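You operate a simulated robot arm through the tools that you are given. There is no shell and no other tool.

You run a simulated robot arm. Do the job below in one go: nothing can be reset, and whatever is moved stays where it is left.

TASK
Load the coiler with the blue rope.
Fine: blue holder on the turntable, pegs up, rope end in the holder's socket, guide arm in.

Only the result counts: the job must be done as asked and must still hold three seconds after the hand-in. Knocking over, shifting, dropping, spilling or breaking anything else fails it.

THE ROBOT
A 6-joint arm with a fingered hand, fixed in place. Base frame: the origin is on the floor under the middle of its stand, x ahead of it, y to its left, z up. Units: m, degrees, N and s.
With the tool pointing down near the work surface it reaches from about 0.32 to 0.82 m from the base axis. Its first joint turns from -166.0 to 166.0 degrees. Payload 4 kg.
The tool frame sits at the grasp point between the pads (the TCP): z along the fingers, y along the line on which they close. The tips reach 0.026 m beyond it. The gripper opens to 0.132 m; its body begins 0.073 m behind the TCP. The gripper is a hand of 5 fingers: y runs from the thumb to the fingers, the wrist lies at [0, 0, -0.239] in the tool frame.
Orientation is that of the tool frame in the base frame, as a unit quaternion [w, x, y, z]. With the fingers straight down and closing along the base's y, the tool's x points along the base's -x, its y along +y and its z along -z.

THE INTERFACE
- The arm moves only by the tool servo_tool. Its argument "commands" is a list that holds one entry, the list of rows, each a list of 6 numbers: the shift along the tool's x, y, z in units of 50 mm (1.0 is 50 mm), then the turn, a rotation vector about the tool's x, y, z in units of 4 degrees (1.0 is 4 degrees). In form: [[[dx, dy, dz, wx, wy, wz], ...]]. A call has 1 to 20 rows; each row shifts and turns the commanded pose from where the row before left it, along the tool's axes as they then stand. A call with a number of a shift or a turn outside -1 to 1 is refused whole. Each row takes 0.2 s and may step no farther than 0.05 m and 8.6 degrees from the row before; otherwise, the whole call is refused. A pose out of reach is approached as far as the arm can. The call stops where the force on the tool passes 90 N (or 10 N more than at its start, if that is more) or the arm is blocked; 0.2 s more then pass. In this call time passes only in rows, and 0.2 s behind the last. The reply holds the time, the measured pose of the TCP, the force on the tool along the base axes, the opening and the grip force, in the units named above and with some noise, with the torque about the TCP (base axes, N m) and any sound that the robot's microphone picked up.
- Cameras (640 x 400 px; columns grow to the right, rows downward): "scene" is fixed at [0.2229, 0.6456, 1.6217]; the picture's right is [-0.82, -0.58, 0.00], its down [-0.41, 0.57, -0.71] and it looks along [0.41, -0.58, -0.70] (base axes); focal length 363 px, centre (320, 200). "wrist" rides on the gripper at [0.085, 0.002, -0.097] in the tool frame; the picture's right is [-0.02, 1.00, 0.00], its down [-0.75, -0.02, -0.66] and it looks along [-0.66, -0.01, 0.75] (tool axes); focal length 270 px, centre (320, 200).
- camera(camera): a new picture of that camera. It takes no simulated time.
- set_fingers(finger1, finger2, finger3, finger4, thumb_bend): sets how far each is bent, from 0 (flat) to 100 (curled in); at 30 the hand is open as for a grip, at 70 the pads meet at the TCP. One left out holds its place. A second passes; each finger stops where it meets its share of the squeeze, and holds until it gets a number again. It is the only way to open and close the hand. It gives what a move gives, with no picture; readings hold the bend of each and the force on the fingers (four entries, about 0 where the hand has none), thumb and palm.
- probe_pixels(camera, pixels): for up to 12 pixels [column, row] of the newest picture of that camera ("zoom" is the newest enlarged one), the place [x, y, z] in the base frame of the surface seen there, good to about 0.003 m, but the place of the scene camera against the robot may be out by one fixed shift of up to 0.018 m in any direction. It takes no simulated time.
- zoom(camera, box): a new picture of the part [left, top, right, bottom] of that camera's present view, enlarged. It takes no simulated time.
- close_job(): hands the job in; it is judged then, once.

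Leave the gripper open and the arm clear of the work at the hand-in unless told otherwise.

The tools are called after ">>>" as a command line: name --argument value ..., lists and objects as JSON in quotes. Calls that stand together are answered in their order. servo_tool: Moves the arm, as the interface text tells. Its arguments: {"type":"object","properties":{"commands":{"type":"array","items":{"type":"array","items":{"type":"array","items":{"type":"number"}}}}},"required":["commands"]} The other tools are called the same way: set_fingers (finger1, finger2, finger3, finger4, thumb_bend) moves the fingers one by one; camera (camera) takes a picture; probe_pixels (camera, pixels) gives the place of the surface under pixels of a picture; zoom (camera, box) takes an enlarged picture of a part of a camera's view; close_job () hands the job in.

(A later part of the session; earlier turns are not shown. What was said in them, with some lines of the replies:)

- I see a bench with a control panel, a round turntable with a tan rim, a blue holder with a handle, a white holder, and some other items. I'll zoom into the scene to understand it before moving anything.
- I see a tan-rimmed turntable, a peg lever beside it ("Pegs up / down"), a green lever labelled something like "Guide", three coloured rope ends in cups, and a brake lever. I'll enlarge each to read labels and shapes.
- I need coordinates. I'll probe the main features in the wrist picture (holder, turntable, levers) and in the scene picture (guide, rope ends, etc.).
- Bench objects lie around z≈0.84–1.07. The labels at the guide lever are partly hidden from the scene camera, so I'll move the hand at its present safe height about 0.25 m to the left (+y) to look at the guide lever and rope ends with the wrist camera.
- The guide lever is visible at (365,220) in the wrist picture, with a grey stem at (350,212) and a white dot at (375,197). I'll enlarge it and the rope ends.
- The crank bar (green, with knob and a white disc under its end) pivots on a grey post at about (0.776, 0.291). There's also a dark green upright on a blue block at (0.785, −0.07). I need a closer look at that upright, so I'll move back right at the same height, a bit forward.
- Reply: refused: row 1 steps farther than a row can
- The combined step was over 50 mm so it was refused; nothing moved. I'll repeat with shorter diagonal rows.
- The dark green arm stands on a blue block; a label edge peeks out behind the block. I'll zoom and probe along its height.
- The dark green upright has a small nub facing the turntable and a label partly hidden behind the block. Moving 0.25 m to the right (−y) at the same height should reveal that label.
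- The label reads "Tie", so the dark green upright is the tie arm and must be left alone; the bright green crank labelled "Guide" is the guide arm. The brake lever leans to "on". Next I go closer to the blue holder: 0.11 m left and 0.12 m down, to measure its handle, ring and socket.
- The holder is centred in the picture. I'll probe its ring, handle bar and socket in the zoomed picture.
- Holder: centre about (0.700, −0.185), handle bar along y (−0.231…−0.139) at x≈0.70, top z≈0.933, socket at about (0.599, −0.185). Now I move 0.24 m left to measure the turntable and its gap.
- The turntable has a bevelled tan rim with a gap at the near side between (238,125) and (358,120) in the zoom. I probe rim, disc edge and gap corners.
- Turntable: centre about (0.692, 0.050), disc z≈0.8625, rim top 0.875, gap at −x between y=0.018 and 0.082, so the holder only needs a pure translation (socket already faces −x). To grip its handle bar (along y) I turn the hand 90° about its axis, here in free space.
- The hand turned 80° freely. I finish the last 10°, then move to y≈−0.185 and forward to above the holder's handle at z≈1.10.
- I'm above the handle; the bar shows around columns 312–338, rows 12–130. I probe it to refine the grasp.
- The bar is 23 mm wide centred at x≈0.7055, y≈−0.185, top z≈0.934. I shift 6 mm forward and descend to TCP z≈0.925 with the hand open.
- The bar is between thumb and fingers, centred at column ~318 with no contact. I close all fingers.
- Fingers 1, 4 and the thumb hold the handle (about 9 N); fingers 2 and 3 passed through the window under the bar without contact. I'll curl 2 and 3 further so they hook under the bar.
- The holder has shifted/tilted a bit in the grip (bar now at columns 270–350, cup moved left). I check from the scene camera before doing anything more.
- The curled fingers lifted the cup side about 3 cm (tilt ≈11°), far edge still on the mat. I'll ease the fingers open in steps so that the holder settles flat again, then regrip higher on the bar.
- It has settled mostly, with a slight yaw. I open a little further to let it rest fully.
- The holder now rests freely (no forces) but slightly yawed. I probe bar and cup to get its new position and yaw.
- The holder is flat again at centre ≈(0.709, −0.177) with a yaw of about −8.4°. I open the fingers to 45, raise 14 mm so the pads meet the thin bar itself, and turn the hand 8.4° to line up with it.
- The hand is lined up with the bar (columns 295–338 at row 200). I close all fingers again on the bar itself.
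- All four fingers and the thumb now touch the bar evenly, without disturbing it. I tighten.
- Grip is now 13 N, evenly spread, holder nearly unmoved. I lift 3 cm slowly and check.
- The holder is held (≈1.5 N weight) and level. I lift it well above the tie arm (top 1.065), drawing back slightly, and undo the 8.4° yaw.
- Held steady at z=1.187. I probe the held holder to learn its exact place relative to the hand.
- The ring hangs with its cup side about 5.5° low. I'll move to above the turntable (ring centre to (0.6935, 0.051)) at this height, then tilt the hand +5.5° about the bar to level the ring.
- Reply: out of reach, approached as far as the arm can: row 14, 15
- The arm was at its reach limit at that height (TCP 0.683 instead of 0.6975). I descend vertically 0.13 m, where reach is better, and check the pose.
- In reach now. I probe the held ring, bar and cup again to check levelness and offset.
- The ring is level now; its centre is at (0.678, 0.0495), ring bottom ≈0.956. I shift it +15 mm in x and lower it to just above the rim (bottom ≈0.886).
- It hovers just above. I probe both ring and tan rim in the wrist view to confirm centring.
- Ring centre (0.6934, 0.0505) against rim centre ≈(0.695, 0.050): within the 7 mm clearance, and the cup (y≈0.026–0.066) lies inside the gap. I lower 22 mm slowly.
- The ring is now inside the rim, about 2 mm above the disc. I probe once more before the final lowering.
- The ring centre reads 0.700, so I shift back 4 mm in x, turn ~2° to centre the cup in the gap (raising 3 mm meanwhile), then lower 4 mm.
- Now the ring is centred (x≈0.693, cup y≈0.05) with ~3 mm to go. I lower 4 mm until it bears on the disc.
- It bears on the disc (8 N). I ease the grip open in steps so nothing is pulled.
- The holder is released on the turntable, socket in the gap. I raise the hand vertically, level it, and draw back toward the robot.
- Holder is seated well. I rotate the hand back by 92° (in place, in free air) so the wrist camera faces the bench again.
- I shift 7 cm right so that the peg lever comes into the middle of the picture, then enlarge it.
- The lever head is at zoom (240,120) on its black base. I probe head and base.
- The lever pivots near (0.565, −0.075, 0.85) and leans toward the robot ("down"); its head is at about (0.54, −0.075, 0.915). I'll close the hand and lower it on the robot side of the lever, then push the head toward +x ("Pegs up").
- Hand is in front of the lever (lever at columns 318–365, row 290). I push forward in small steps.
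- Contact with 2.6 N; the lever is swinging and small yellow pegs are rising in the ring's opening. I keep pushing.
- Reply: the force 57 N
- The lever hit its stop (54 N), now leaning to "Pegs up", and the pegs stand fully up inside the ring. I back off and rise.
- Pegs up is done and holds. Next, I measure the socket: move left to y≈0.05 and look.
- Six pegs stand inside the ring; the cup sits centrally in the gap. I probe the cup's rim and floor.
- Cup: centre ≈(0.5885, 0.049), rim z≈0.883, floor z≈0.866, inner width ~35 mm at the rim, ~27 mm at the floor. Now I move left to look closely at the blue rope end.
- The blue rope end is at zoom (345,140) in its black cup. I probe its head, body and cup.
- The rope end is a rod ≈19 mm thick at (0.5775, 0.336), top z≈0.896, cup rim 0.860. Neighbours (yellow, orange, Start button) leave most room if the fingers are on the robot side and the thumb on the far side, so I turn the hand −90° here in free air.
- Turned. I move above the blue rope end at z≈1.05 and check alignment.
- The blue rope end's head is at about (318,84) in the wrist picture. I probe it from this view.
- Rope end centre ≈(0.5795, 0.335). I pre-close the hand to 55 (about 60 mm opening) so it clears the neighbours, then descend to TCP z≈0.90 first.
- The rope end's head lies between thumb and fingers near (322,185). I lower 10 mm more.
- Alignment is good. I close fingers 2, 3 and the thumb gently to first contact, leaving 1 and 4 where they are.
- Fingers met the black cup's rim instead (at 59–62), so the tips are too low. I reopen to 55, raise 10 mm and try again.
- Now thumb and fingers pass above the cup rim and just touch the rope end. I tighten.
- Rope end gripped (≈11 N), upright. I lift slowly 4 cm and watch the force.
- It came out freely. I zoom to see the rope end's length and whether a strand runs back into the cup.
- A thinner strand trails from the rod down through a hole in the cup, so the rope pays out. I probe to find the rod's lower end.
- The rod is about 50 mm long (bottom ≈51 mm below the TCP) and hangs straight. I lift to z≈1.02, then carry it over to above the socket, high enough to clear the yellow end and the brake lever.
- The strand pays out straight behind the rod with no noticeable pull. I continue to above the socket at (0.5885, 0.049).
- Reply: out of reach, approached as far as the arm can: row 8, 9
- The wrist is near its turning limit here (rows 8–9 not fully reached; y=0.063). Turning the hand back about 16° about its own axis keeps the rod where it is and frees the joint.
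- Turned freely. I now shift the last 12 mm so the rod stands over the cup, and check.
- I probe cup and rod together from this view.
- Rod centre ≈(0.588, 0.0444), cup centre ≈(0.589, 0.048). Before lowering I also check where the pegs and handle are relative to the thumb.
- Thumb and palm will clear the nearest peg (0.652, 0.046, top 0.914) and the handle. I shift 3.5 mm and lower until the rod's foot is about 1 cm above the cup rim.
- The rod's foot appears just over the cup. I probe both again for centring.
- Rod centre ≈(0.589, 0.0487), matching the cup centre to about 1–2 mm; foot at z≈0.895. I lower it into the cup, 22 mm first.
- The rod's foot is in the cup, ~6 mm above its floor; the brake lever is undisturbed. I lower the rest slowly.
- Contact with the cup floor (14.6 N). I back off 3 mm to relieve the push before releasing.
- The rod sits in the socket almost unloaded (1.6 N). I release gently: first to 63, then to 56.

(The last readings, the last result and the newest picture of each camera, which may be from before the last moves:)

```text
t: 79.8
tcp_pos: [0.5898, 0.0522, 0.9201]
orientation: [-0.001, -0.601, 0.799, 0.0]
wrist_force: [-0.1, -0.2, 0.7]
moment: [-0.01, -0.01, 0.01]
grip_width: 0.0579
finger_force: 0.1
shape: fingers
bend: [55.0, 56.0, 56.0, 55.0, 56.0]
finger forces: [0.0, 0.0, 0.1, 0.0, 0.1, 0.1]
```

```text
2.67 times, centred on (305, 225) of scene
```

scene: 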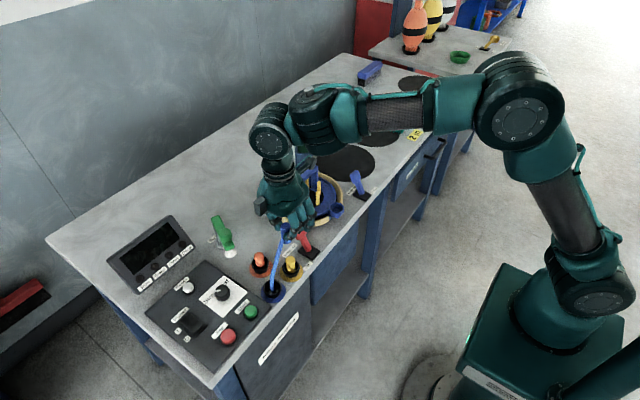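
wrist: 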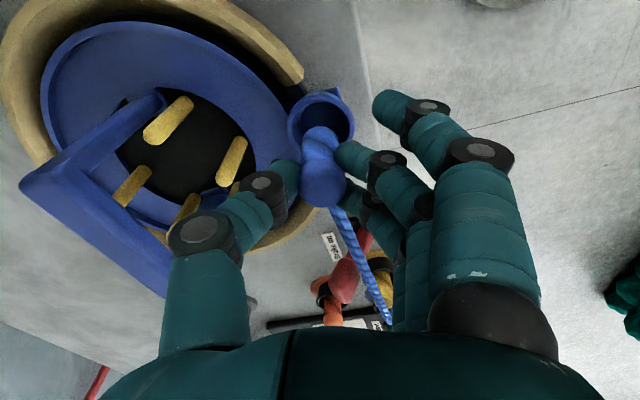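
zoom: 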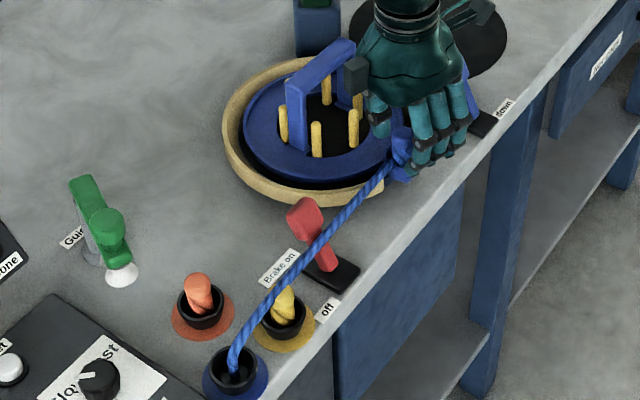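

The rod stands in the socket by itself. I raise the hand straight up, slowly at first.

>>> servo_tool --commands '[[[0, 0, -0.15, 0, 0, 0], [0, 0, -0.3, 0, 0, 0], [0, 0, -0.5, 0, 0, 0], [0, 0, -0.7, 0, 0, 0], [0, 0, -0.7, 0, 0, 0], [0, 0, -0.7, 0, 0, 0], [0, 0, -0.7, 0, 0, 0]]]'

>>> camera --camera "wrist"

>>> zoom --camera "scene" --box '[240, 150, 400, 300]'

```text
t: 81.4
tcp_pos: [0.5906, 0.0527, 1.1108]
orientation: [-0.002, -0.602, 0.799, -0.001]
wrist_force: [-0.1, 0.1, 0.1]
moment: [-0.03, -0.05, 0.03]
grip_width: 0.058
finger_force: 0.2
shape: fingers
bend: [55.0, 56.0, 56.0, 55.0, 56.0]
finger forces: [0.0, 0.0, 0.0, 0.0, 0.0, 0.0]
```

```text
taken
```

wrist: 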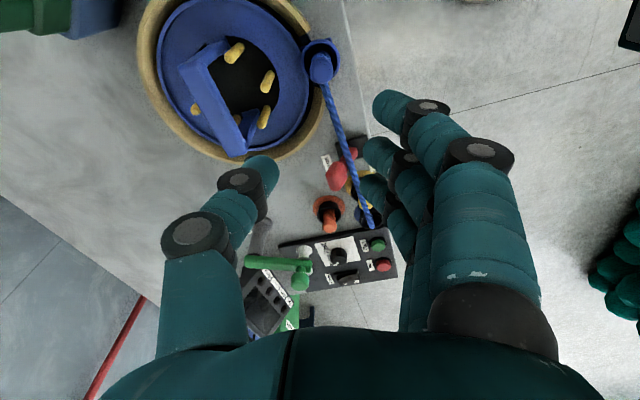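

```text
2.67 times, centred on (320, 225) of scene
```

zoom: 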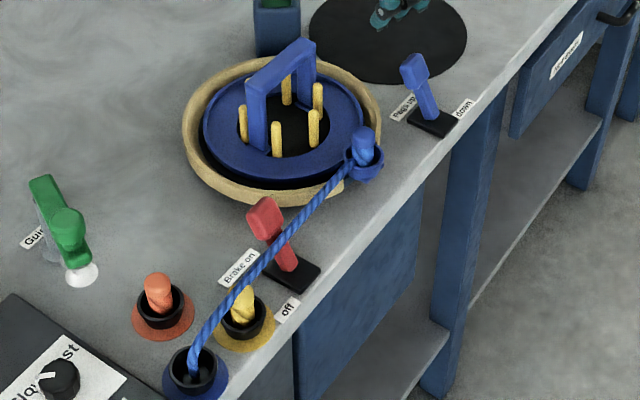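

The rope end stands in the socket; brake lever and yellow end are untouched. Next is the guide arm: I move over near it at safe height (z≈1.11) to inspect it closely.

>>> servo_tool --commands '[[[-0.8, -0.15, 0, 0, 0, 0], [-0.8, -0.15, 0, 0, 0, 0], [-0.8, -0.15, 0, 0, 0, 0], [-0.8, -0.15, 0, 0, 0, 0], [-0.8, -0.15, 0, 0, 0, 0]]]'

>>> camera --camera "wrist"

>>> zoom --camera "wrist" --box '[230, 0, 410, 150]'

```text
t: 82.6
tcp_pos: [0.6797, 0.2328, 1.1073]
orientation: [0.0, -0.601, 0.799, -0.002]
wrist_force: [-0.6, -0.6, 0.6]
moment: [0.08, 0.01, -0.02]
grip_width: 0.058
finger_force: 0.1
shape: fingers
bend: [55.0, 56.0, 56.0, 55.0, 56.0]
finger forces: [0.0, 0.0, 0.1, 0.0, 0.1, 0.0]
```

```text
taken
```

wrist: 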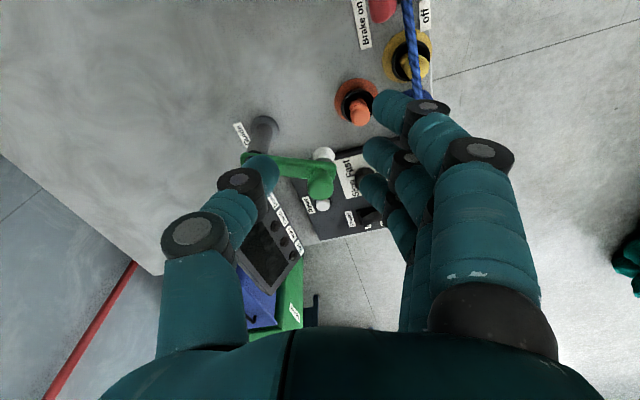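

```text
2.67 times, centred on (320, 75) of wrist
```

zoom: 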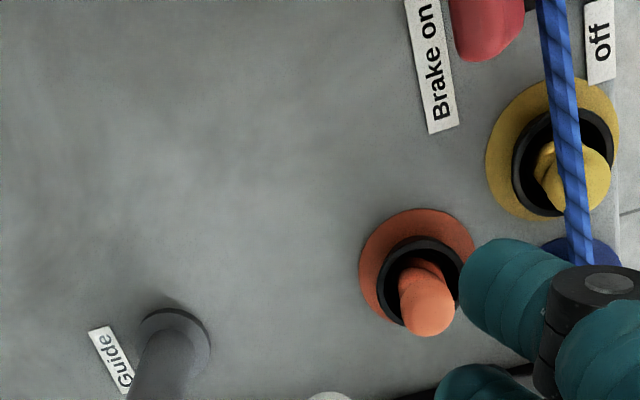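

I zoom lower to see the guide arm and its roller.

>>> zoom --camera "wrist" --box '[220, 100, 370, 220]'

>>> probe_pixels --camera "zoom" --pixels '[[190, 80], [200, 110], [100, 245], [130, 260], [250, 290], [330, 280], [440, 320], [440, 350], [445, 225], [445, 245], [340, 305], [440, 280]]'

```text
3.33 times, centred on (295, 160) of wrist
```

zoom: 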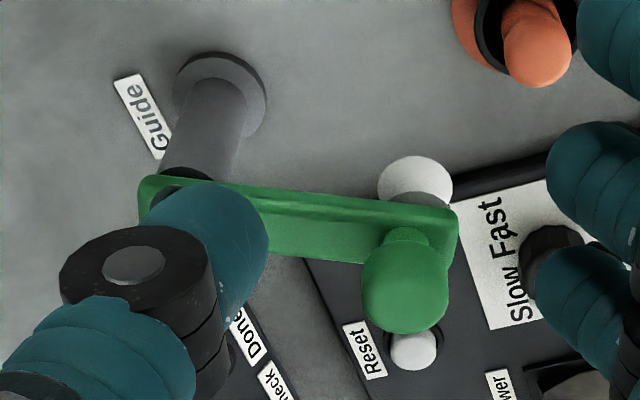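

```text
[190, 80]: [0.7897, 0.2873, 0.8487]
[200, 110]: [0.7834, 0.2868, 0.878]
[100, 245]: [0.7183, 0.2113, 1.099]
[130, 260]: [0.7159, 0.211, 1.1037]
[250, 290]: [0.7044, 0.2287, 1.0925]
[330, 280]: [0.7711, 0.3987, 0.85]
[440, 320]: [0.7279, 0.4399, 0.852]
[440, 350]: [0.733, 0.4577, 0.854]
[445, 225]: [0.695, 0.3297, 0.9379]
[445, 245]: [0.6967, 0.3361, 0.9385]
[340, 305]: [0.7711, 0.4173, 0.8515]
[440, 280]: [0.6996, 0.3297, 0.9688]
```

The guide is a horizontal green arm on a grey post (axis ≈(0.780, 0.299)) with a knob at its outer end (≈(0.703, 0.341), top z≈0.97) and a white roller below. It must swing around the robot side toward the turntable. I turn the hand 29° so the fingers will stand behind the knob during that arc, and go above it.

>>> servo_tool --commands '[[[0, 0, 0, 0, 0, 1], [0, 0, 0, 0, 0, 1], [0, 0, 0, 0, 0, 1], [0, 0, 0, 0, 0, 1], [0, 0, 0, 0, 0, 1], [0, 0, 0, 0, 0, 1], [0, 0, 0, 0, 0, 1], [0, 0, 0, 0, 0, 0.25]]]'

>>> camera --camera "wrist"

```text
t: 84.4
tcp_pos: [0.6811, 0.2349, 1.1086]
orientation: [0.0, -0.381, 0.924, -0.001]
wrist_force: [0.1, 0.5, -0.1]
moment: [-0.01, 0.04, 0.01]
grip_width: 0.0582
finger_force: 0.0
shape: fingers
bend: [55.0, 56.0, 56.0, 55.0, 56.0]
finger forces: [0.0, 0.0, 0.0, 0.0, 0.0, 0.0]
```

```text
taken
```

wrist: 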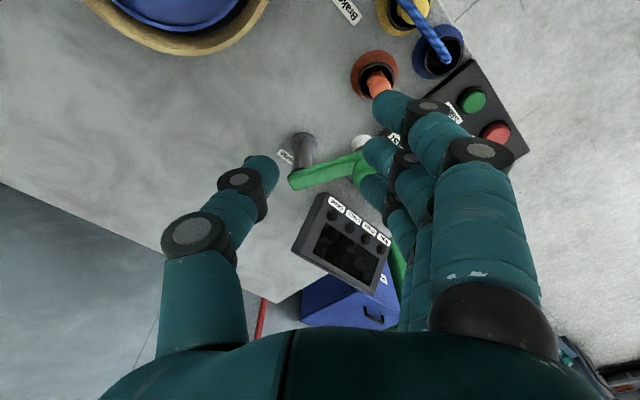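

Now I move above the knob at z≈1.06.

>>> servo_tool --commands '[[[-0.6, 0.4, 0.32, 0, 0, 0], [-0.6, 0.4, 0.32, 0, 0, 0], [-0.6, 0.4, 0.32, 0, 0, 0]]]'

>>> camera --camera "wrist"

>>> zoom --camera "wrist" --box '[230, 0, 410, 150]'

```text
t: 85.2
tcp_pos: [0.6914, 0.3375, 1.0556]
orientation: [-0.001, -0.382, 0.924, -0.002]
wrist_force: [0.5, -0.9, -1.4]
moment: [-0.01, 0.02, 0.0]
grip_width: 0.0583
finger_force: 0.1
shape: fingers
bend: [55.0, 56.0, 56.0, 55.0, 56.0]
finger forces: [0.0, 0.0, 0.0, 0.0, 0.0, 0.0]
out of reach, approached as far as the arm can: row 3
```

```text
taken
```

wrist: 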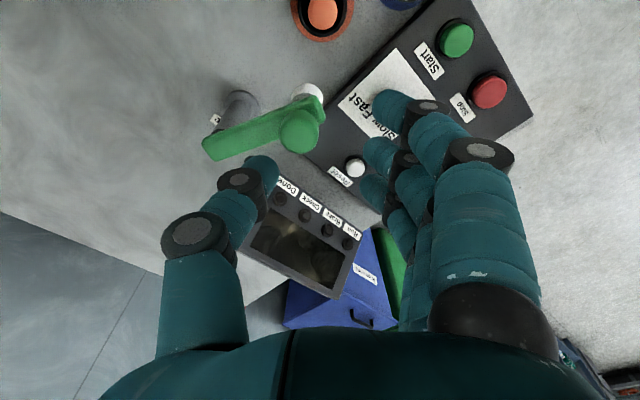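

```text
2.67 times, centred on (320, 75) of wrist
```

zoom: 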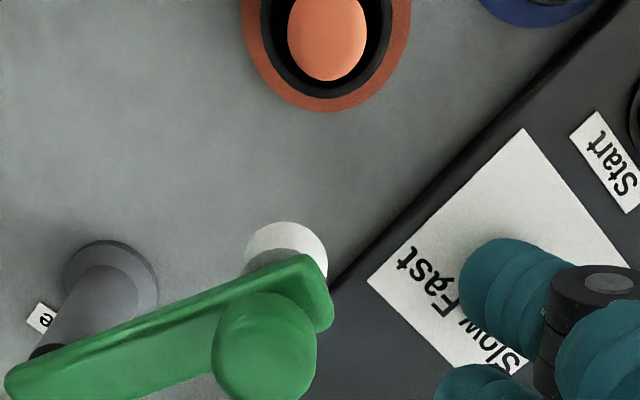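

At this height the arm is just short of the knob, but lower down reach is longer. I probe knob and bar heights.

>>> probe_pixels --camera "zoom" --pixels '[[265, 330], [215, 345], [314, 340], [265, 295], [265, 375], [265, 395], [300, 275], [100, 345], [100, 320], [25, 380], [320, 300], [285, 240]]'

>>> probe_pixels --camera "wrist" --pixels '[[299, 150], [290, 125], [225, 145], [280, 185], [340, 215], [350, 290], [245, 250], [330, 170], [385, 110], [370, 150], [262, 165], [240, 95]]'

```text
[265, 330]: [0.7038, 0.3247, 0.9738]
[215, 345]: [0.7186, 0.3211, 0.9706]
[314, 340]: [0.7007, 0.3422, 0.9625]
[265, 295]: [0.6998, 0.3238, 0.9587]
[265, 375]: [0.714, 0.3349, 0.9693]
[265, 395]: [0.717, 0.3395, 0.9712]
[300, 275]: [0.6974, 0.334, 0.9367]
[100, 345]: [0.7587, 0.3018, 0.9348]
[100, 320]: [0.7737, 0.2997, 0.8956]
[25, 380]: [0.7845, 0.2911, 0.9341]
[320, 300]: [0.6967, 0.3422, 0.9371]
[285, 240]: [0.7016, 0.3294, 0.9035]
```

```text
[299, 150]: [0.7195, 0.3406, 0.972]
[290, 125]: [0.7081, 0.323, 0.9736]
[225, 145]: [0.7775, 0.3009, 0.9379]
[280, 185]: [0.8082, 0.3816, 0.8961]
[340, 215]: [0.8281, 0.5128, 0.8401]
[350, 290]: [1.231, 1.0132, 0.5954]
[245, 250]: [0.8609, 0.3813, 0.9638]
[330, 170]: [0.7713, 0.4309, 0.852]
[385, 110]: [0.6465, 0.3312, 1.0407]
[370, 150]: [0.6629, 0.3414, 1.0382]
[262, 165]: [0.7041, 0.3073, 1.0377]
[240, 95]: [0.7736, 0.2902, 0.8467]
```

Knob centre ≈(0.7095, 0.332), top z≈0.973, bar top z≈0.937; pivot ≈(0.778, 0.295). I lower to z≈1.015 (tips still above the knob) and see the reachable position.

>>> servo_tool --commands '[[[0, 0, 0.4, 0, 0, 0], [0, 0, 0.4, 0, 0, 0], [0, 0, 0, 0, 0, 0]]]'

>>> camera --camera "wrist"

```text
t: 86.0
tcp_pos: [0.6926, 0.3382, 1.0151]
orientation: [-0.001, -0.383, 0.924, -0.002]
wrist_force: [0.1, -1.0, 0.0]
moment: [0.01, -0.04, 0.0]
grip_width: 0.0583
finger_force: 0.2
shape: fingers
bend: [55.0, 56.0, 56.0, 55.0, 56.0]
finger forces: [0.0, 0.0, 0.0, 0.1, 0.0, 0.0]
```

```text
taken
```

wrist: 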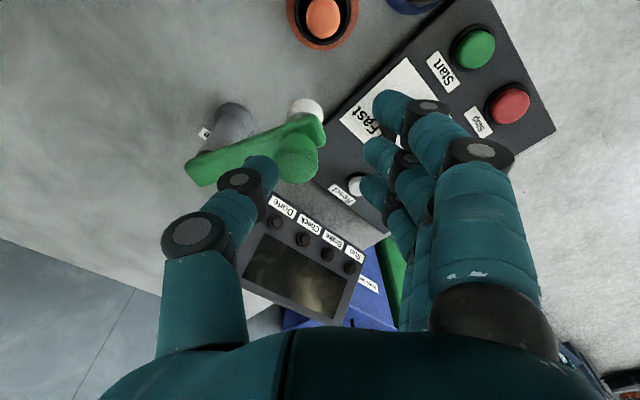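

I shift 18 mm to be over the knob at this height.

>>> servo_tool --commands '[[[-0.08, -0.16, 0, 0, 0, 0], [-0.08, -0.165, 0, 0, 0, 0], [0, 0, 0, 0, 0, 0]]]'

>>> camera --camera "wrist"

>>> zoom --camera "wrist" --box '[220, 60, 400, 230]'

```text
t: 86.8
tcp_pos: [0.7076, 0.3311, 1.0149]
orientation: [-0.001, -0.383, 0.924, -0.001]
wrist_force: [-0.3, 0.8, -0.7]
moment: [0.04, 0.03, 0.0]
grip_width: 0.0581
finger_force: 0.1
shape: fingers
bend: [55.0, 56.0, 56.0, 55.0, 56.0]
finger forces: [0.0, 0.0, 0.0, 0.0, 0.0, 0.0]
```

```text
taken
```

wrist: 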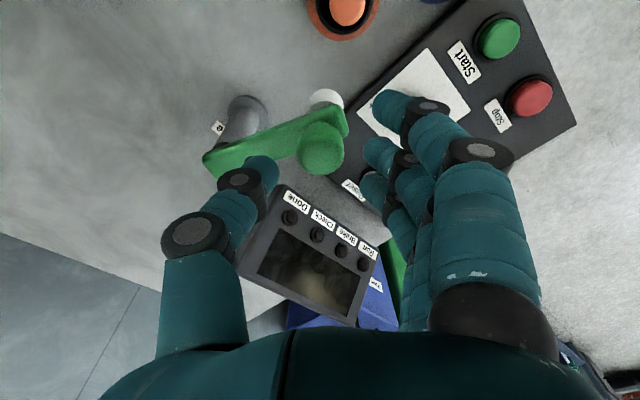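

```text
2.35 times, centred on (310, 145) of wrist
```

zoom: 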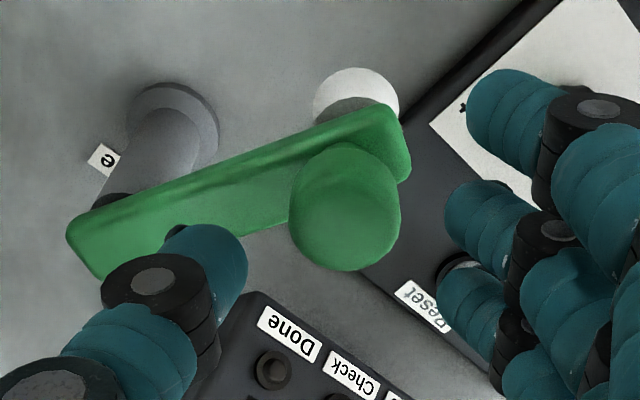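

The knob is now centred at column 320. I probe it once more before lowering.

>>> probe_pixels --camera "zoom" --pixels '[[345, 200], [292, 205], [398, 200], [345, 150], [345, 245], [345, 265], [320, 215], [370, 215], [345, 230], [150, 215], [395, 130], [240, 180]]'

```text
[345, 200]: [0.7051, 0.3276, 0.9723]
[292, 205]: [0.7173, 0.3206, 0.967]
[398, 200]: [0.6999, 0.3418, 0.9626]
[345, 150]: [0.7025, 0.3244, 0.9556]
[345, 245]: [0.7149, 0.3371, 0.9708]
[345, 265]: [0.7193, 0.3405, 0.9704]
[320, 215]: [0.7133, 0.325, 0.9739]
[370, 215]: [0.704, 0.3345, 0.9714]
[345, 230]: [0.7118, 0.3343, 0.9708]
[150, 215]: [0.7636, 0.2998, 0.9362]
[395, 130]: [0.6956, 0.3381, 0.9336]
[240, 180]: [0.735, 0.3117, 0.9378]
```

Knob centre ≈(0.710, 0.332). I lower to TCP z≈0.98 so thumb and fingers straddle the knob above the bar.

>>> servo_tool --commands '[[[-0.04, 0, 0.2, 0, 0, 0], [0, 0, 0.25, 0, 0, 0], [0, 0, 0.25, 0, 0, 0]]]'

>>> camera --camera "wrist"

>>> zoom --camera "scene" --box '[150, 170, 310, 310]'

```text
t: 87.6
tcp_pos: [0.7094, 0.3311, 0.981]
orientation: [-0.001, -0.383, 0.924, -0.002]
wrist_force: [0.5, 0.0, -0.1]
moment: [0.01, 0.01, 0.0]
grip_width: 0.0583
finger_force: 0.0
shape: fingers
bend: [55.0, 56.0, 56.0, 55.0, 56.0]
finger forces: [0.1, 0.0, 0.0, 0.0, 0.0, 0.0]
```

```text
taken
```

wrist: 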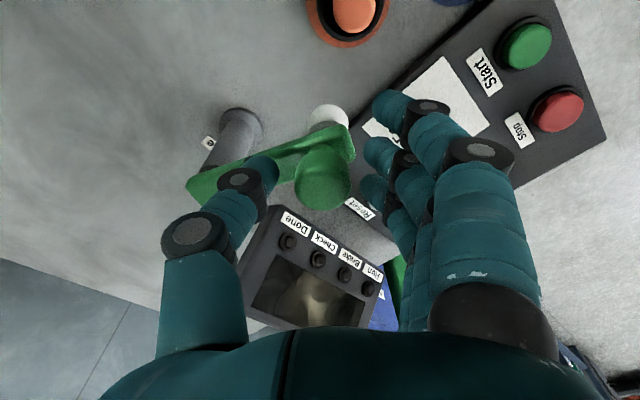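

```text
2.86 times, centred on (230, 240) of scene
```

zoom: 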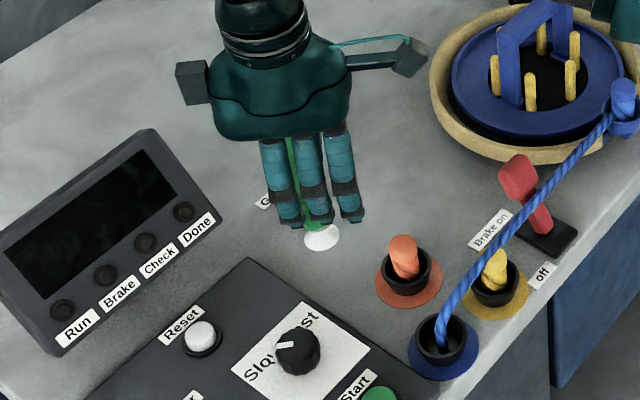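

The knob is between thumb and fingers. I close fingers 2, 3 and thumb lightly around it.

>>> set_fingers --finger2 65 --finger3 65 --thumb_bend 65

>>> zoom --camera "wrist" --box '[220, 80, 400, 250]'

```text
t: 88.6
tcp_pos: [0.7111, 0.3312, 0.9785]
orientation: [0.0, -0.383, 0.924, -0.002]
wrist_force: [-0.5, -0.2, -1.0]
moment: [0.01, -0.02, 0.03]
grip_width: 0.0493
finger_force: 2.6
shape: fingers
bend: [55.0, 64.0, 62.0, 55.0, 64.0]
finger forces: [0.0, 0.7, 2.0, 0.0, 2.9, 0.0]
```

```text
2.35 times, centred on (310, 165) of wrist
```

zoom: 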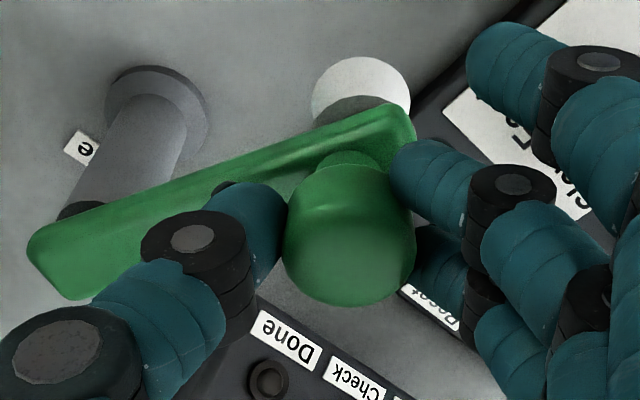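

Light contact all around the knob. I start the swing: first ~13° of arc (mostly −y), then check that the arm follows.

>>> servo_tool --commands '[[[0.16, -0.06, 0, 0, 0, 0], [0.17, -0.08, 0, 0, 0, 0]]]'

>>> camera --camera "wrist"

>>> zoom --camera "wrist" --box '[220, 80, 400, 250]'

```text
t: 89.2
tcp_pos: [0.7036, 0.3154, 0.9797]
orientation: [-0.001, -0.383, 0.924, -0.001]
wrist_force: [0.2, 0.5, 0.5]
moment: [0.0, -0.03, 0.04]
grip_width: 0.0492
finger_force: 2.6
shape: fingers
bend: [55.0, 65.0, 62.0, 55.0, 64.0]
finger forces: [0.1, 0.0, 2.7, 0.0, 2.4, 0.0]
```

```text
taken
```

wrist: 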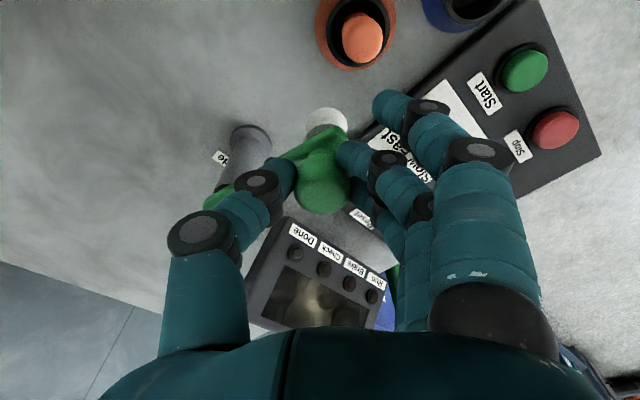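

```text
2.35 times, centred on (310, 165) of wrist
```

zoom: 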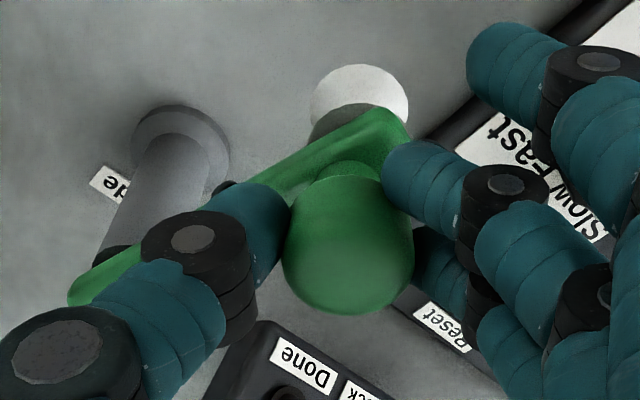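

The arm follows with negligible force. I continue along the arc to about 195°.

>>> servo_tool --commands '[[[0.223, -0.156, 0, 0, 0, 0], [0.191, -0.192, 0, 0, 0, 0], [0.155, -0.223, 0, 0, 0, 0]]]'

>>> camera --camera "wrist"

>>> zoom --camera "scene" --box '[170, 150, 330, 290]'

```text
t: 90.0
tcp_pos: [0.7024, 0.2756, 0.9806]
orientation: [-0.001, -0.383, 0.924, -0.001]
wrist_force: [-1.8, -0.3, 1.2]
moment: [0.02, 0.05, 0.03]
grip_width: 0.048
finger_force: 2.6
shape: fingers
bend: [55.0, 65.0, 61.0, 55.0, 64.0]
finger forces: [0.1, 0.0, 3.0, 0.0, 1.7, 0.1]
```

```text
taken
```

wrist: 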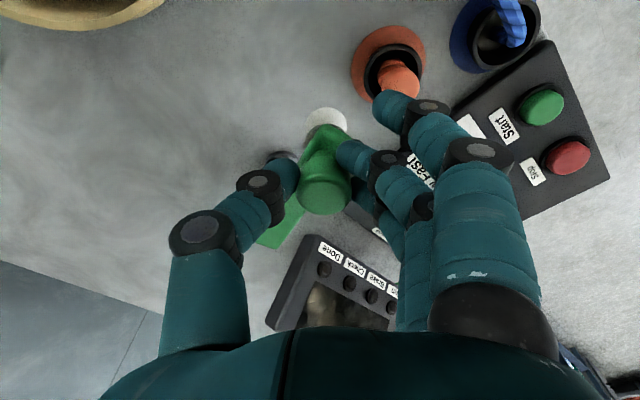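

```text
2.86 times, centred on (250, 220) of scene
```

zoom: 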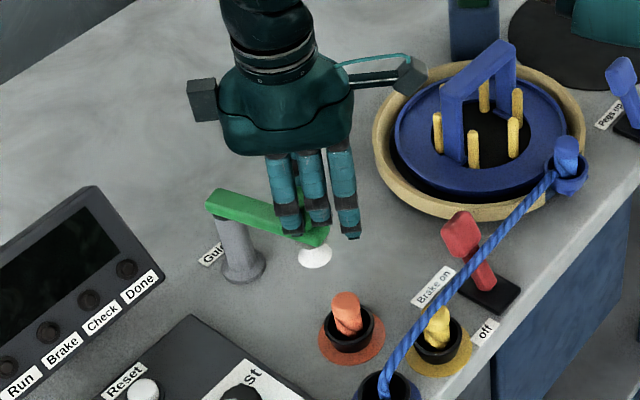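

The arm swings nicely, now pointing toward the robot. I continue to ≈225°.

>>> servo_tool --commands '[[[0.113, -0.244, 0, 0, 0, 0], [0.07, -0.263, 0, 0, 0, 0], [0.023, -0.269, 0, 0, 0, 0]]]'

>>> camera --camera "wrist"

>>> zoom --camera "scene" --box '[170, 150, 330, 290]'

```text
t: 90.8
tcp_pos: [0.7246, 0.2403, 0.9801]
orientation: [0.0, -0.383, 0.924, -0.001]
wrist_force: [0.7, -0.9, 0.6]
moment: [-0.01, 0.02, 0.04]
grip_width: 0.0486
finger_force: 3.1
shape: fingers
bend: [55.0, 65.0, 62.0, 55.0, 64.0]
finger forces: [0.0, 1.7, 2.1, 0.1, 3.1, 0.0]
```

```text
taken
```

wrist: 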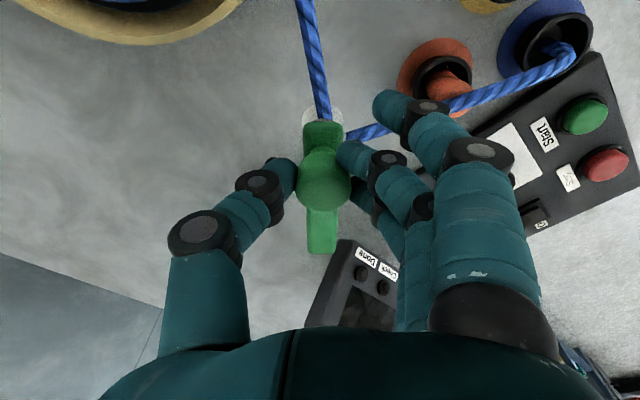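

```text
2.86 times, centred on (250, 220) of scene
```

zoom: 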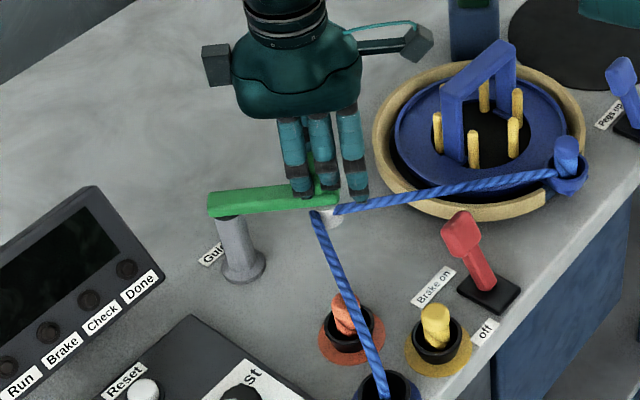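

The rope is now led over the guide's roller — the guide is coming in. I continue gently in 10° steps to find its end stop.

>>> servo_tool --commands '[[[-0.012, -0.135, 0, 0, 0, 0], [-0.013, -0.134, 0, 0, 0, 0]]]'

>>> zoom --camera "wrist" --box '[220, 60, 400, 270]'

>>> zoom --camera "scene" --box '[170, 150, 330, 290]'

```text
t: 91.4
tcp_pos: [0.7346, 0.2327, 0.9814]
orientation: [0.0, -0.384, 0.923, -0.002]
wrist_force: [-16.0, 0.2, 4.5]
moment: [0.08, 0.43, 0.23]
grip_width: 0.0468
finger_force: 8.6
shape: fingers
bend: [55.0, 62.0, 59.0, 55.0, 65.0]
finger forces: [0.0, 10.9, 5.8, 0.1, 0.0, 0.1]
```

```text
1.90 times, centred on (310, 165) of wrist
```

zoom: 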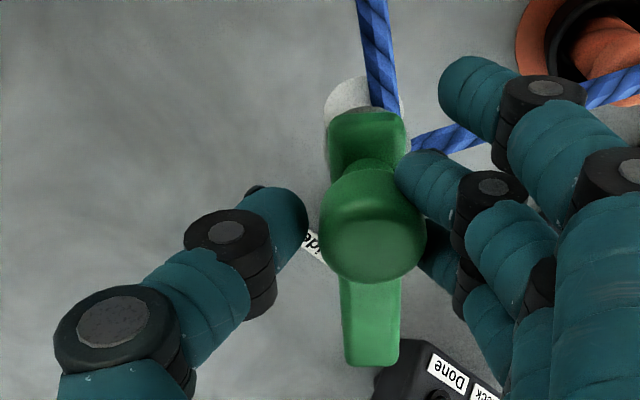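

```text
2.86 times, centred on (250, 220) of scene
```

zoom: 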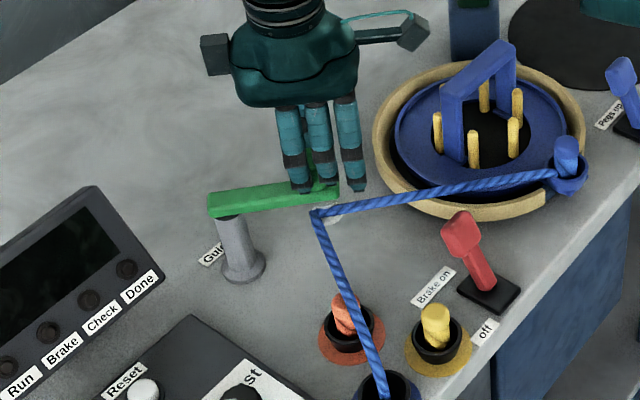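

The arm met its stop (16 N, thumb side free). I ease back 4 mm, open the fingers and rise straight up.

>>> servo_tool --commands '[[[0.01, 0.08, 0, 0, 0, 0], [0, 0, 0, 0, 0, 0]]]'

>>> set_fingers --finger2 52 --finger3 52 --thumb_bend 52

>>> servo_tool --commands '[[[0, 0, -0.2, 0, 0, 0], [0, 0, -0.3, 0, 0, 0], [0, 0, -0.4, 0, 0, 0], [0, 0, -0.4, 0, 0, 0]]]'

>>> camera --camera "wrist"

>>> zoom --camera "scene" --box '[170, 120, 380, 290]'

```text
t: 92.0
tcp_pos: [0.7313, 0.2331, 0.98]
orientation: [0.0, -0.382, 0.924, -0.002]
wrist_force: [-9.2, -0.7, 2.2]
moment: [0.03, 0.26, 0.12]
grip_width: 0.0466
finger_force: 5.7
shape: fingers
bend: [55.0, 63.0, 60.0, 55.0, 65.0]
finger forces: [0.0, 6.8, 4.0, 0.1, 0.1, 0.1]
```

```text
t: 93.0
tcp_pos: [0.7329, 0.2336, 0.9808]
orientation: [0.0, -0.383, 0.924, -0.001]
wrist_force: [0.4, -0.6, 0.2]
moment: [-0.03, -0.02, 0.01]
grip_width: 0.0638
finger_force: 0.0
shape: fingers
bend: [55.0, 52.0, 52.0, 55.0, 52.0]
finger forces: [0.0, 0.0, 0.0, 0.1, 0.1, 0.1]
```

```text
t: 94.0
tcp_pos: [0.7329, 0.2334, 1.046]
orientation: [-0.001, -0.383, 0.924, -0.001]
wrist_force: [-0.9, 0.4, -0.3]
moment: [-0.01, 0.02, 0.0]
grip_width: 0.0638
finger_force: 0.0
shape: fingers
bend: [55.0, 52.0, 52.0, 55.0, 52.0]
finger forces: [0.0, 0.0, 0.0, 0.1, 0.1, 0.1]
```

```text
taken
```

wrist: 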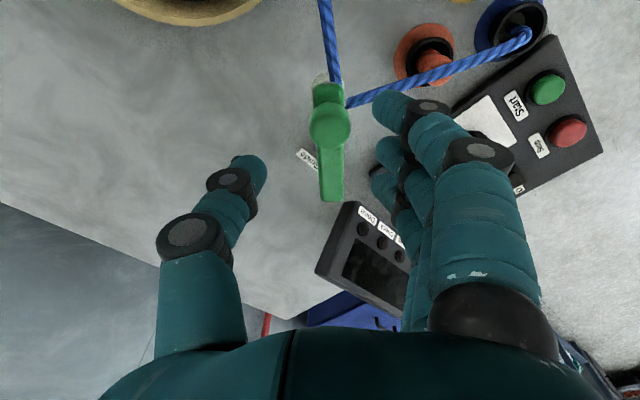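

```text
2.35 times, centred on (275, 205) of scene
```

zoom: 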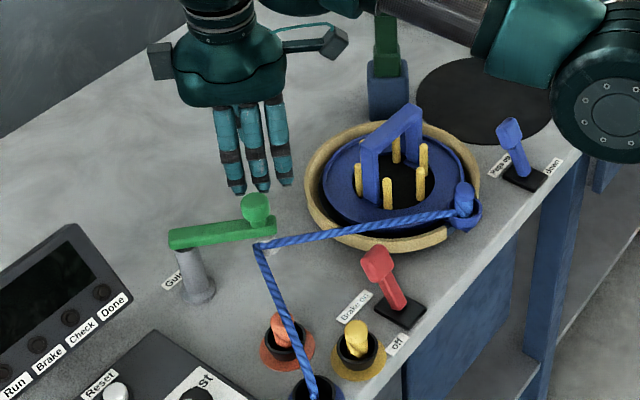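

The guide arm is in at its stop and the rope runs over its roller to the socket. I withdraw the hand up and back toward the robot and open it fully.

>>> servo_tool --commands '[[[0.3, 0.3, -0.5, 0, 0, 0], [0.6, 0.6, -0.4, 0, 0, 0], [0.6, 0.6, -0.4, 0, 0, 0], [0.6, 0.6, -0.3, 0, 0, 0], [0.6, 0.6, -0.3, 0, 0, 0], [0.6, 0.6, -0.3, 0, 0, 0], [0.6, 0.6, 0, 0, 0, 0]]]'

>>> set_fingers --finger1 30 --finger2 30 --finger3 30 --finger4 30 --thumb_bend 30

>>> camera --camera "scene"

>>> zoom --camera "scene" --box '[260, 130, 390, 250]'

>>> zoom --camera "scene" --box '[190, 200, 330, 310]'

```text
t: 95.6
tcp_pos: [0.4733, 0.2425, 1.183]
orientation: [-0.003, -0.383, 0.924, -0.001]
wrist_force: [0.2, 0.2, 0.2]
moment: [0.04, 0.0, 0.01]
grip_width: 0.0641
finger_force: 0.0
shape: fingers
bend: [55.0, 52.0, 52.0, 55.0, 52.0]
finger forces: [0.1, 0.1, 0.0, 0.0, 0.0, 0.0]
out of reach, approached as far as the arm can: row 6, 7
```

```text
t: 96.6
tcp_pos: [0.4721, 0.242, 1.1851]
orientation: [-0.003, -0.383, 0.924, 0.0]
wrist_force: [0.2, -0.2, 0.1]
moment: [-0.01, -0.01, -0.05]
grip_width: 0.1383
finger_force: 0.1
shape: fingers
bend: [30.0, 30.0, 30.0, 30.0, 30.0]
finger forces: [0.0, 0.1, 0.0, 0.0, 0.0, 0.1]
```

```text
taken
```

scene: 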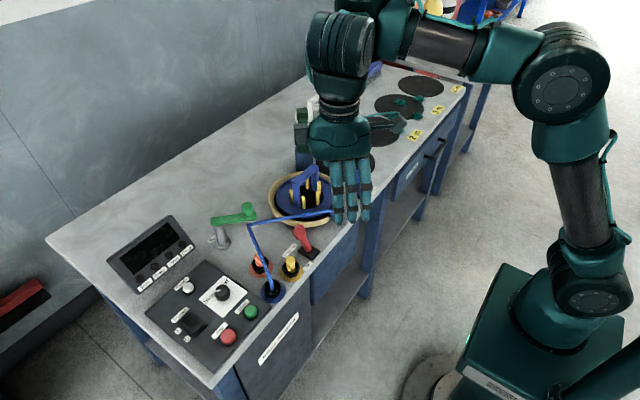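

```text
3.33 times, centred on (325, 190) of scene
```

zoom: 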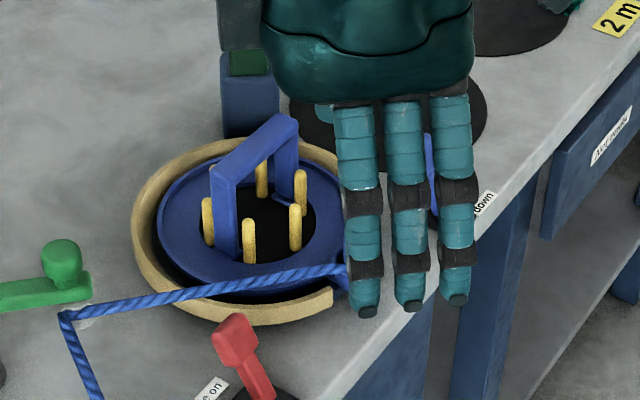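

```text
3.64 times, centred on (260, 255) of scene
```

zoom: 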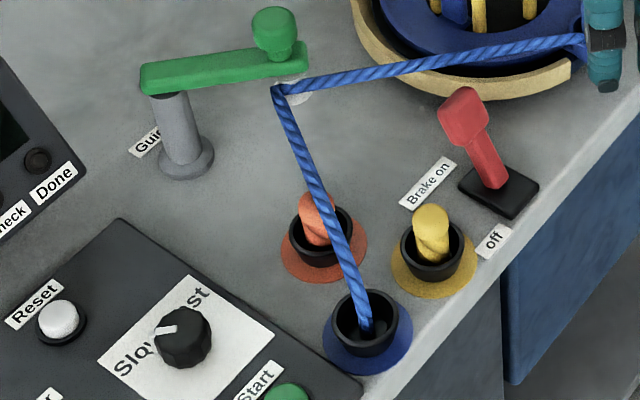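

The hand hides the socket from the scene camera. I turn the hand back to its start orientation and then move it off to the right so everything can be checked.

>>> servo_tool --commands '[[[0, 0, 0, 0, 0, 1], [0, 0, 0, 0, 0, 1], [0, 0, 0, 0, 0, 1], [0, 0, 0, 0, 0, 1], [0, 0, 0, 0, 0, 1], [0, 0, 0, 0, 0, 1], [0, 0, 0, 0, 0, 1], [0, 0, 0, 0, 0, 1], [0, 0, 0, 0, 0, 1], [0, 0, 0, 0, 0, 1], [0, 0, 0, 0, 0, 1], [0, 0, 0, 0, 0, 0.25]]]'

>>> servo_tool --commands '[[[0, -0.8, 0, 0, 0, 0], [0, -0.9, 0, 0, 0, 0], [0, -0.9, 0, 0, 0, 0], [0, -0.9, 0, 0, 0, 0]]]'

>>> camera --camera "wrist"

>>> zoom --camera "wrist" --box '[240, 90, 420, 240]'

```text
t: 99.2
tcp_pos: [0.4709, 0.2416, 1.1844]
orientation: [0.0, 0.001, 1.0, -0.002]
wrist_force: [-0.4, 0.6, 0.1]
moment: [0.0, 0.02, -0.04]
grip_width: 0.1384
finger_force: 0.0
shape: fingers
bend: [30.0, 30.0, 30.0, 30.0, 30.0]
finger forces: [0.0, 0.0, 0.0, 0.1, 0.1, 0.1]
```

```text
t: 100.2
tcp_pos: [0.4815, 0.0718, 1.2066]
orientation: [-0.001, -0.001, 1.0, -0.002]
wrist_force: [1.2, -0.7, -0.1]
moment: [-0.01, 0.01, 0.01]
grip_width: 0.1386
finger_force: 0.0
shape: fingers
bend: [30.0, 30.0, 30.0, 30.0, 30.0]
finger forces: [0.1, 0.1, 0.1, 0.1, 0.0, 0.1]
out of reach, approached as far as the arm can: row 1, 2, 3
```

```text
taken
```

wrist: 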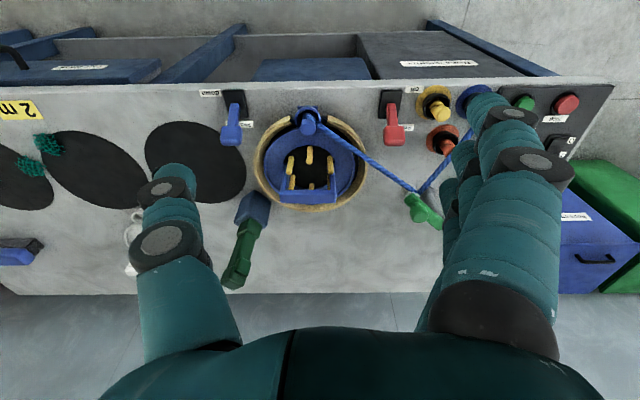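

```text
2.67 times, centred on (330, 165) of wrist
```

zoom: 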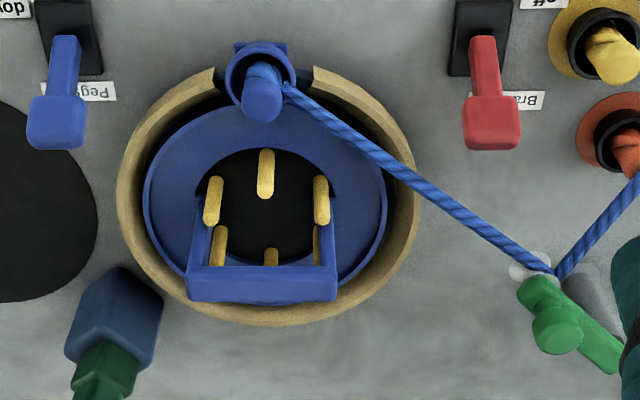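

Everything looks in place. I check that the holder lies flat in the turntable by probing its ring at several places, and the rope rod in the cup.

>>> probe_pixels --camera "zoom" --pixels '[[170, 195], [365, 195], [270, 130], [345, 265], [185, 255], [320, 135], [220, 135], [147, 195], [385, 195], [262, 105], [240, 80], [288, 75]]'

>>> zoom --camera "wrist" --box '[280, 95, 340, 145]'

>>> zoom --camera "scene" --box '[260, 150, 390, 250]'

```text
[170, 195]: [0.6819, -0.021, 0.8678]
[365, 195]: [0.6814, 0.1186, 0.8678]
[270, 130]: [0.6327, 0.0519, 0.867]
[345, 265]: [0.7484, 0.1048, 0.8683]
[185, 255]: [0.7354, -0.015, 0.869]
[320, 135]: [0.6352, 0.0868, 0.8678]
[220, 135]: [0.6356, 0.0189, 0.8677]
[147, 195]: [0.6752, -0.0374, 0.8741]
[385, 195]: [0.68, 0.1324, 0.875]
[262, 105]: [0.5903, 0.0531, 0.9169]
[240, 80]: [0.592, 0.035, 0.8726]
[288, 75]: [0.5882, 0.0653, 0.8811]
```

```text
8.00 times, centred on (310, 120) of wrist
```

zoom: 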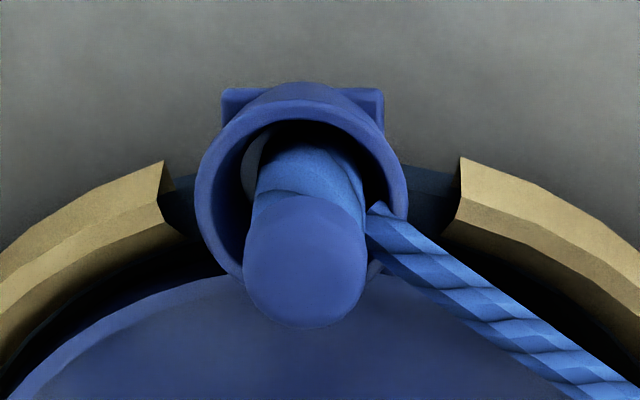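

```text
4.00 times, centred on (325, 200) of scene
```

zoom: 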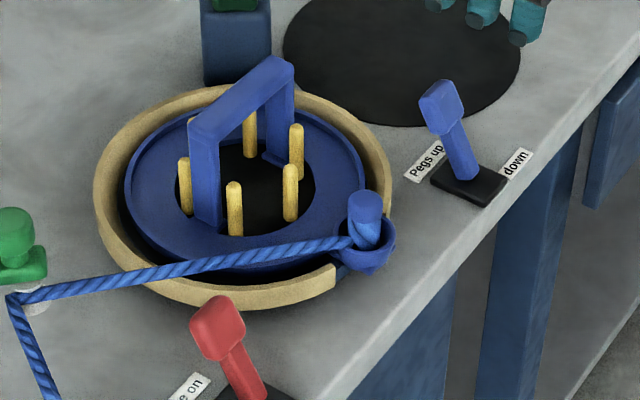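

The ring is flat (z≈0.868 all round), the rod stands in the cup (top 0.917), pegs are up, and the guide arm stays in. I retreat to about the start pose, clear of the work, and take a final look.

>>> servo_tool --commands '[[[0.3, -0.6, -0.1, 0, 0, 0], [0.3, -0.6, -0.1, 0, 0, 0], [0.3, -0.6, 0, 0, 0, 0]]]'

>>> camera --camera "scene"

>>> zoom --camera "scene" --box '[190, 120, 400, 310]'

>>> camera --camera "wrist"

```text
t: 101.0
tcp_pos: [0.4399, -0.0183, 1.2246]
orientation: [-0.002, -0.002, 1.0, -0.001]
wrist_force: [0.0, -0.1, -0.7]
moment: [0.03, -0.01, -0.05]
grip_width: 0.1383
finger_force: 0.2
shape: fingers
bend: [30.0, 30.0, 30.0, 30.0, 30.0]
finger forces: [0.0, 0.0, 0.0, 0.1, 0.0, 0.0]
out of reach, approached as far as the arm can: row 1, 3
```

```text
taken
```

scene: 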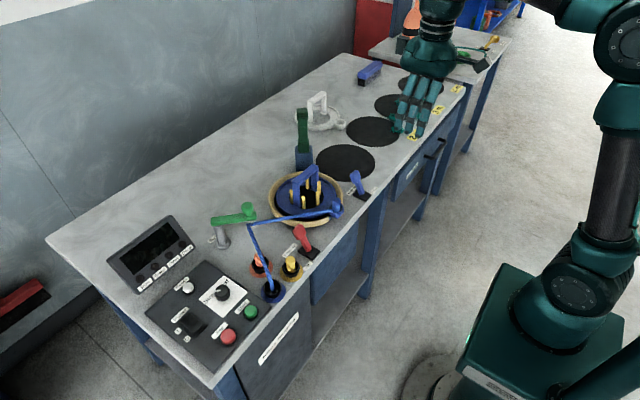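

```text
2.11 times, centred on (295, 215) of scene
```

zoom: 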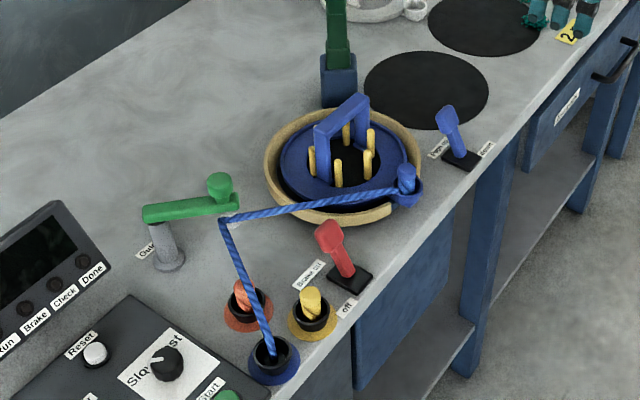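

```text
taken
```

wrist: 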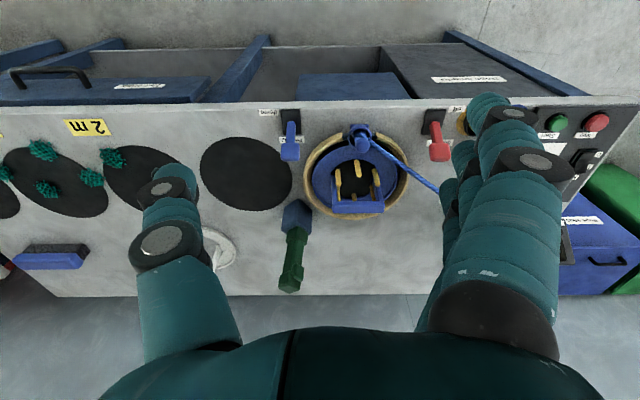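

The blue holder is flat on the turntable, the pegs are up, the blue rope end stands in the holder's socket, and the guide arm is in with the rope over its roller. From the pictures, everything else looks as it was at the start. The hand is open and clear of the work, so I'm handing the job in.

>>> close_job

```text
The job is handed in.
```

The coiler is loaded with the blue rope and I have handed the job in. No verdict on the result came back.

- **Holder:** the blue holder lies flat on the turntable, with its socket in the gap of the rim. On my first grip it tilted and turned a little on its mat. I set it down again, regripped higher and then moved it across.
- **Pegs:** the lever is at "Pegs up" and the six pegs stand inside the ring.
- **Rope end:** the blue rope end stands in the holder's socket. While picking it up, the fingers first pressed on the rim of its black cup. The cup did not appear to move.
- **Guide arm:** it is swung in to its stop, and the rope runs over its roller to the socket.

In the last pictures nothing else looked moved. The brake is still on. The hand is open and back near its starting position.
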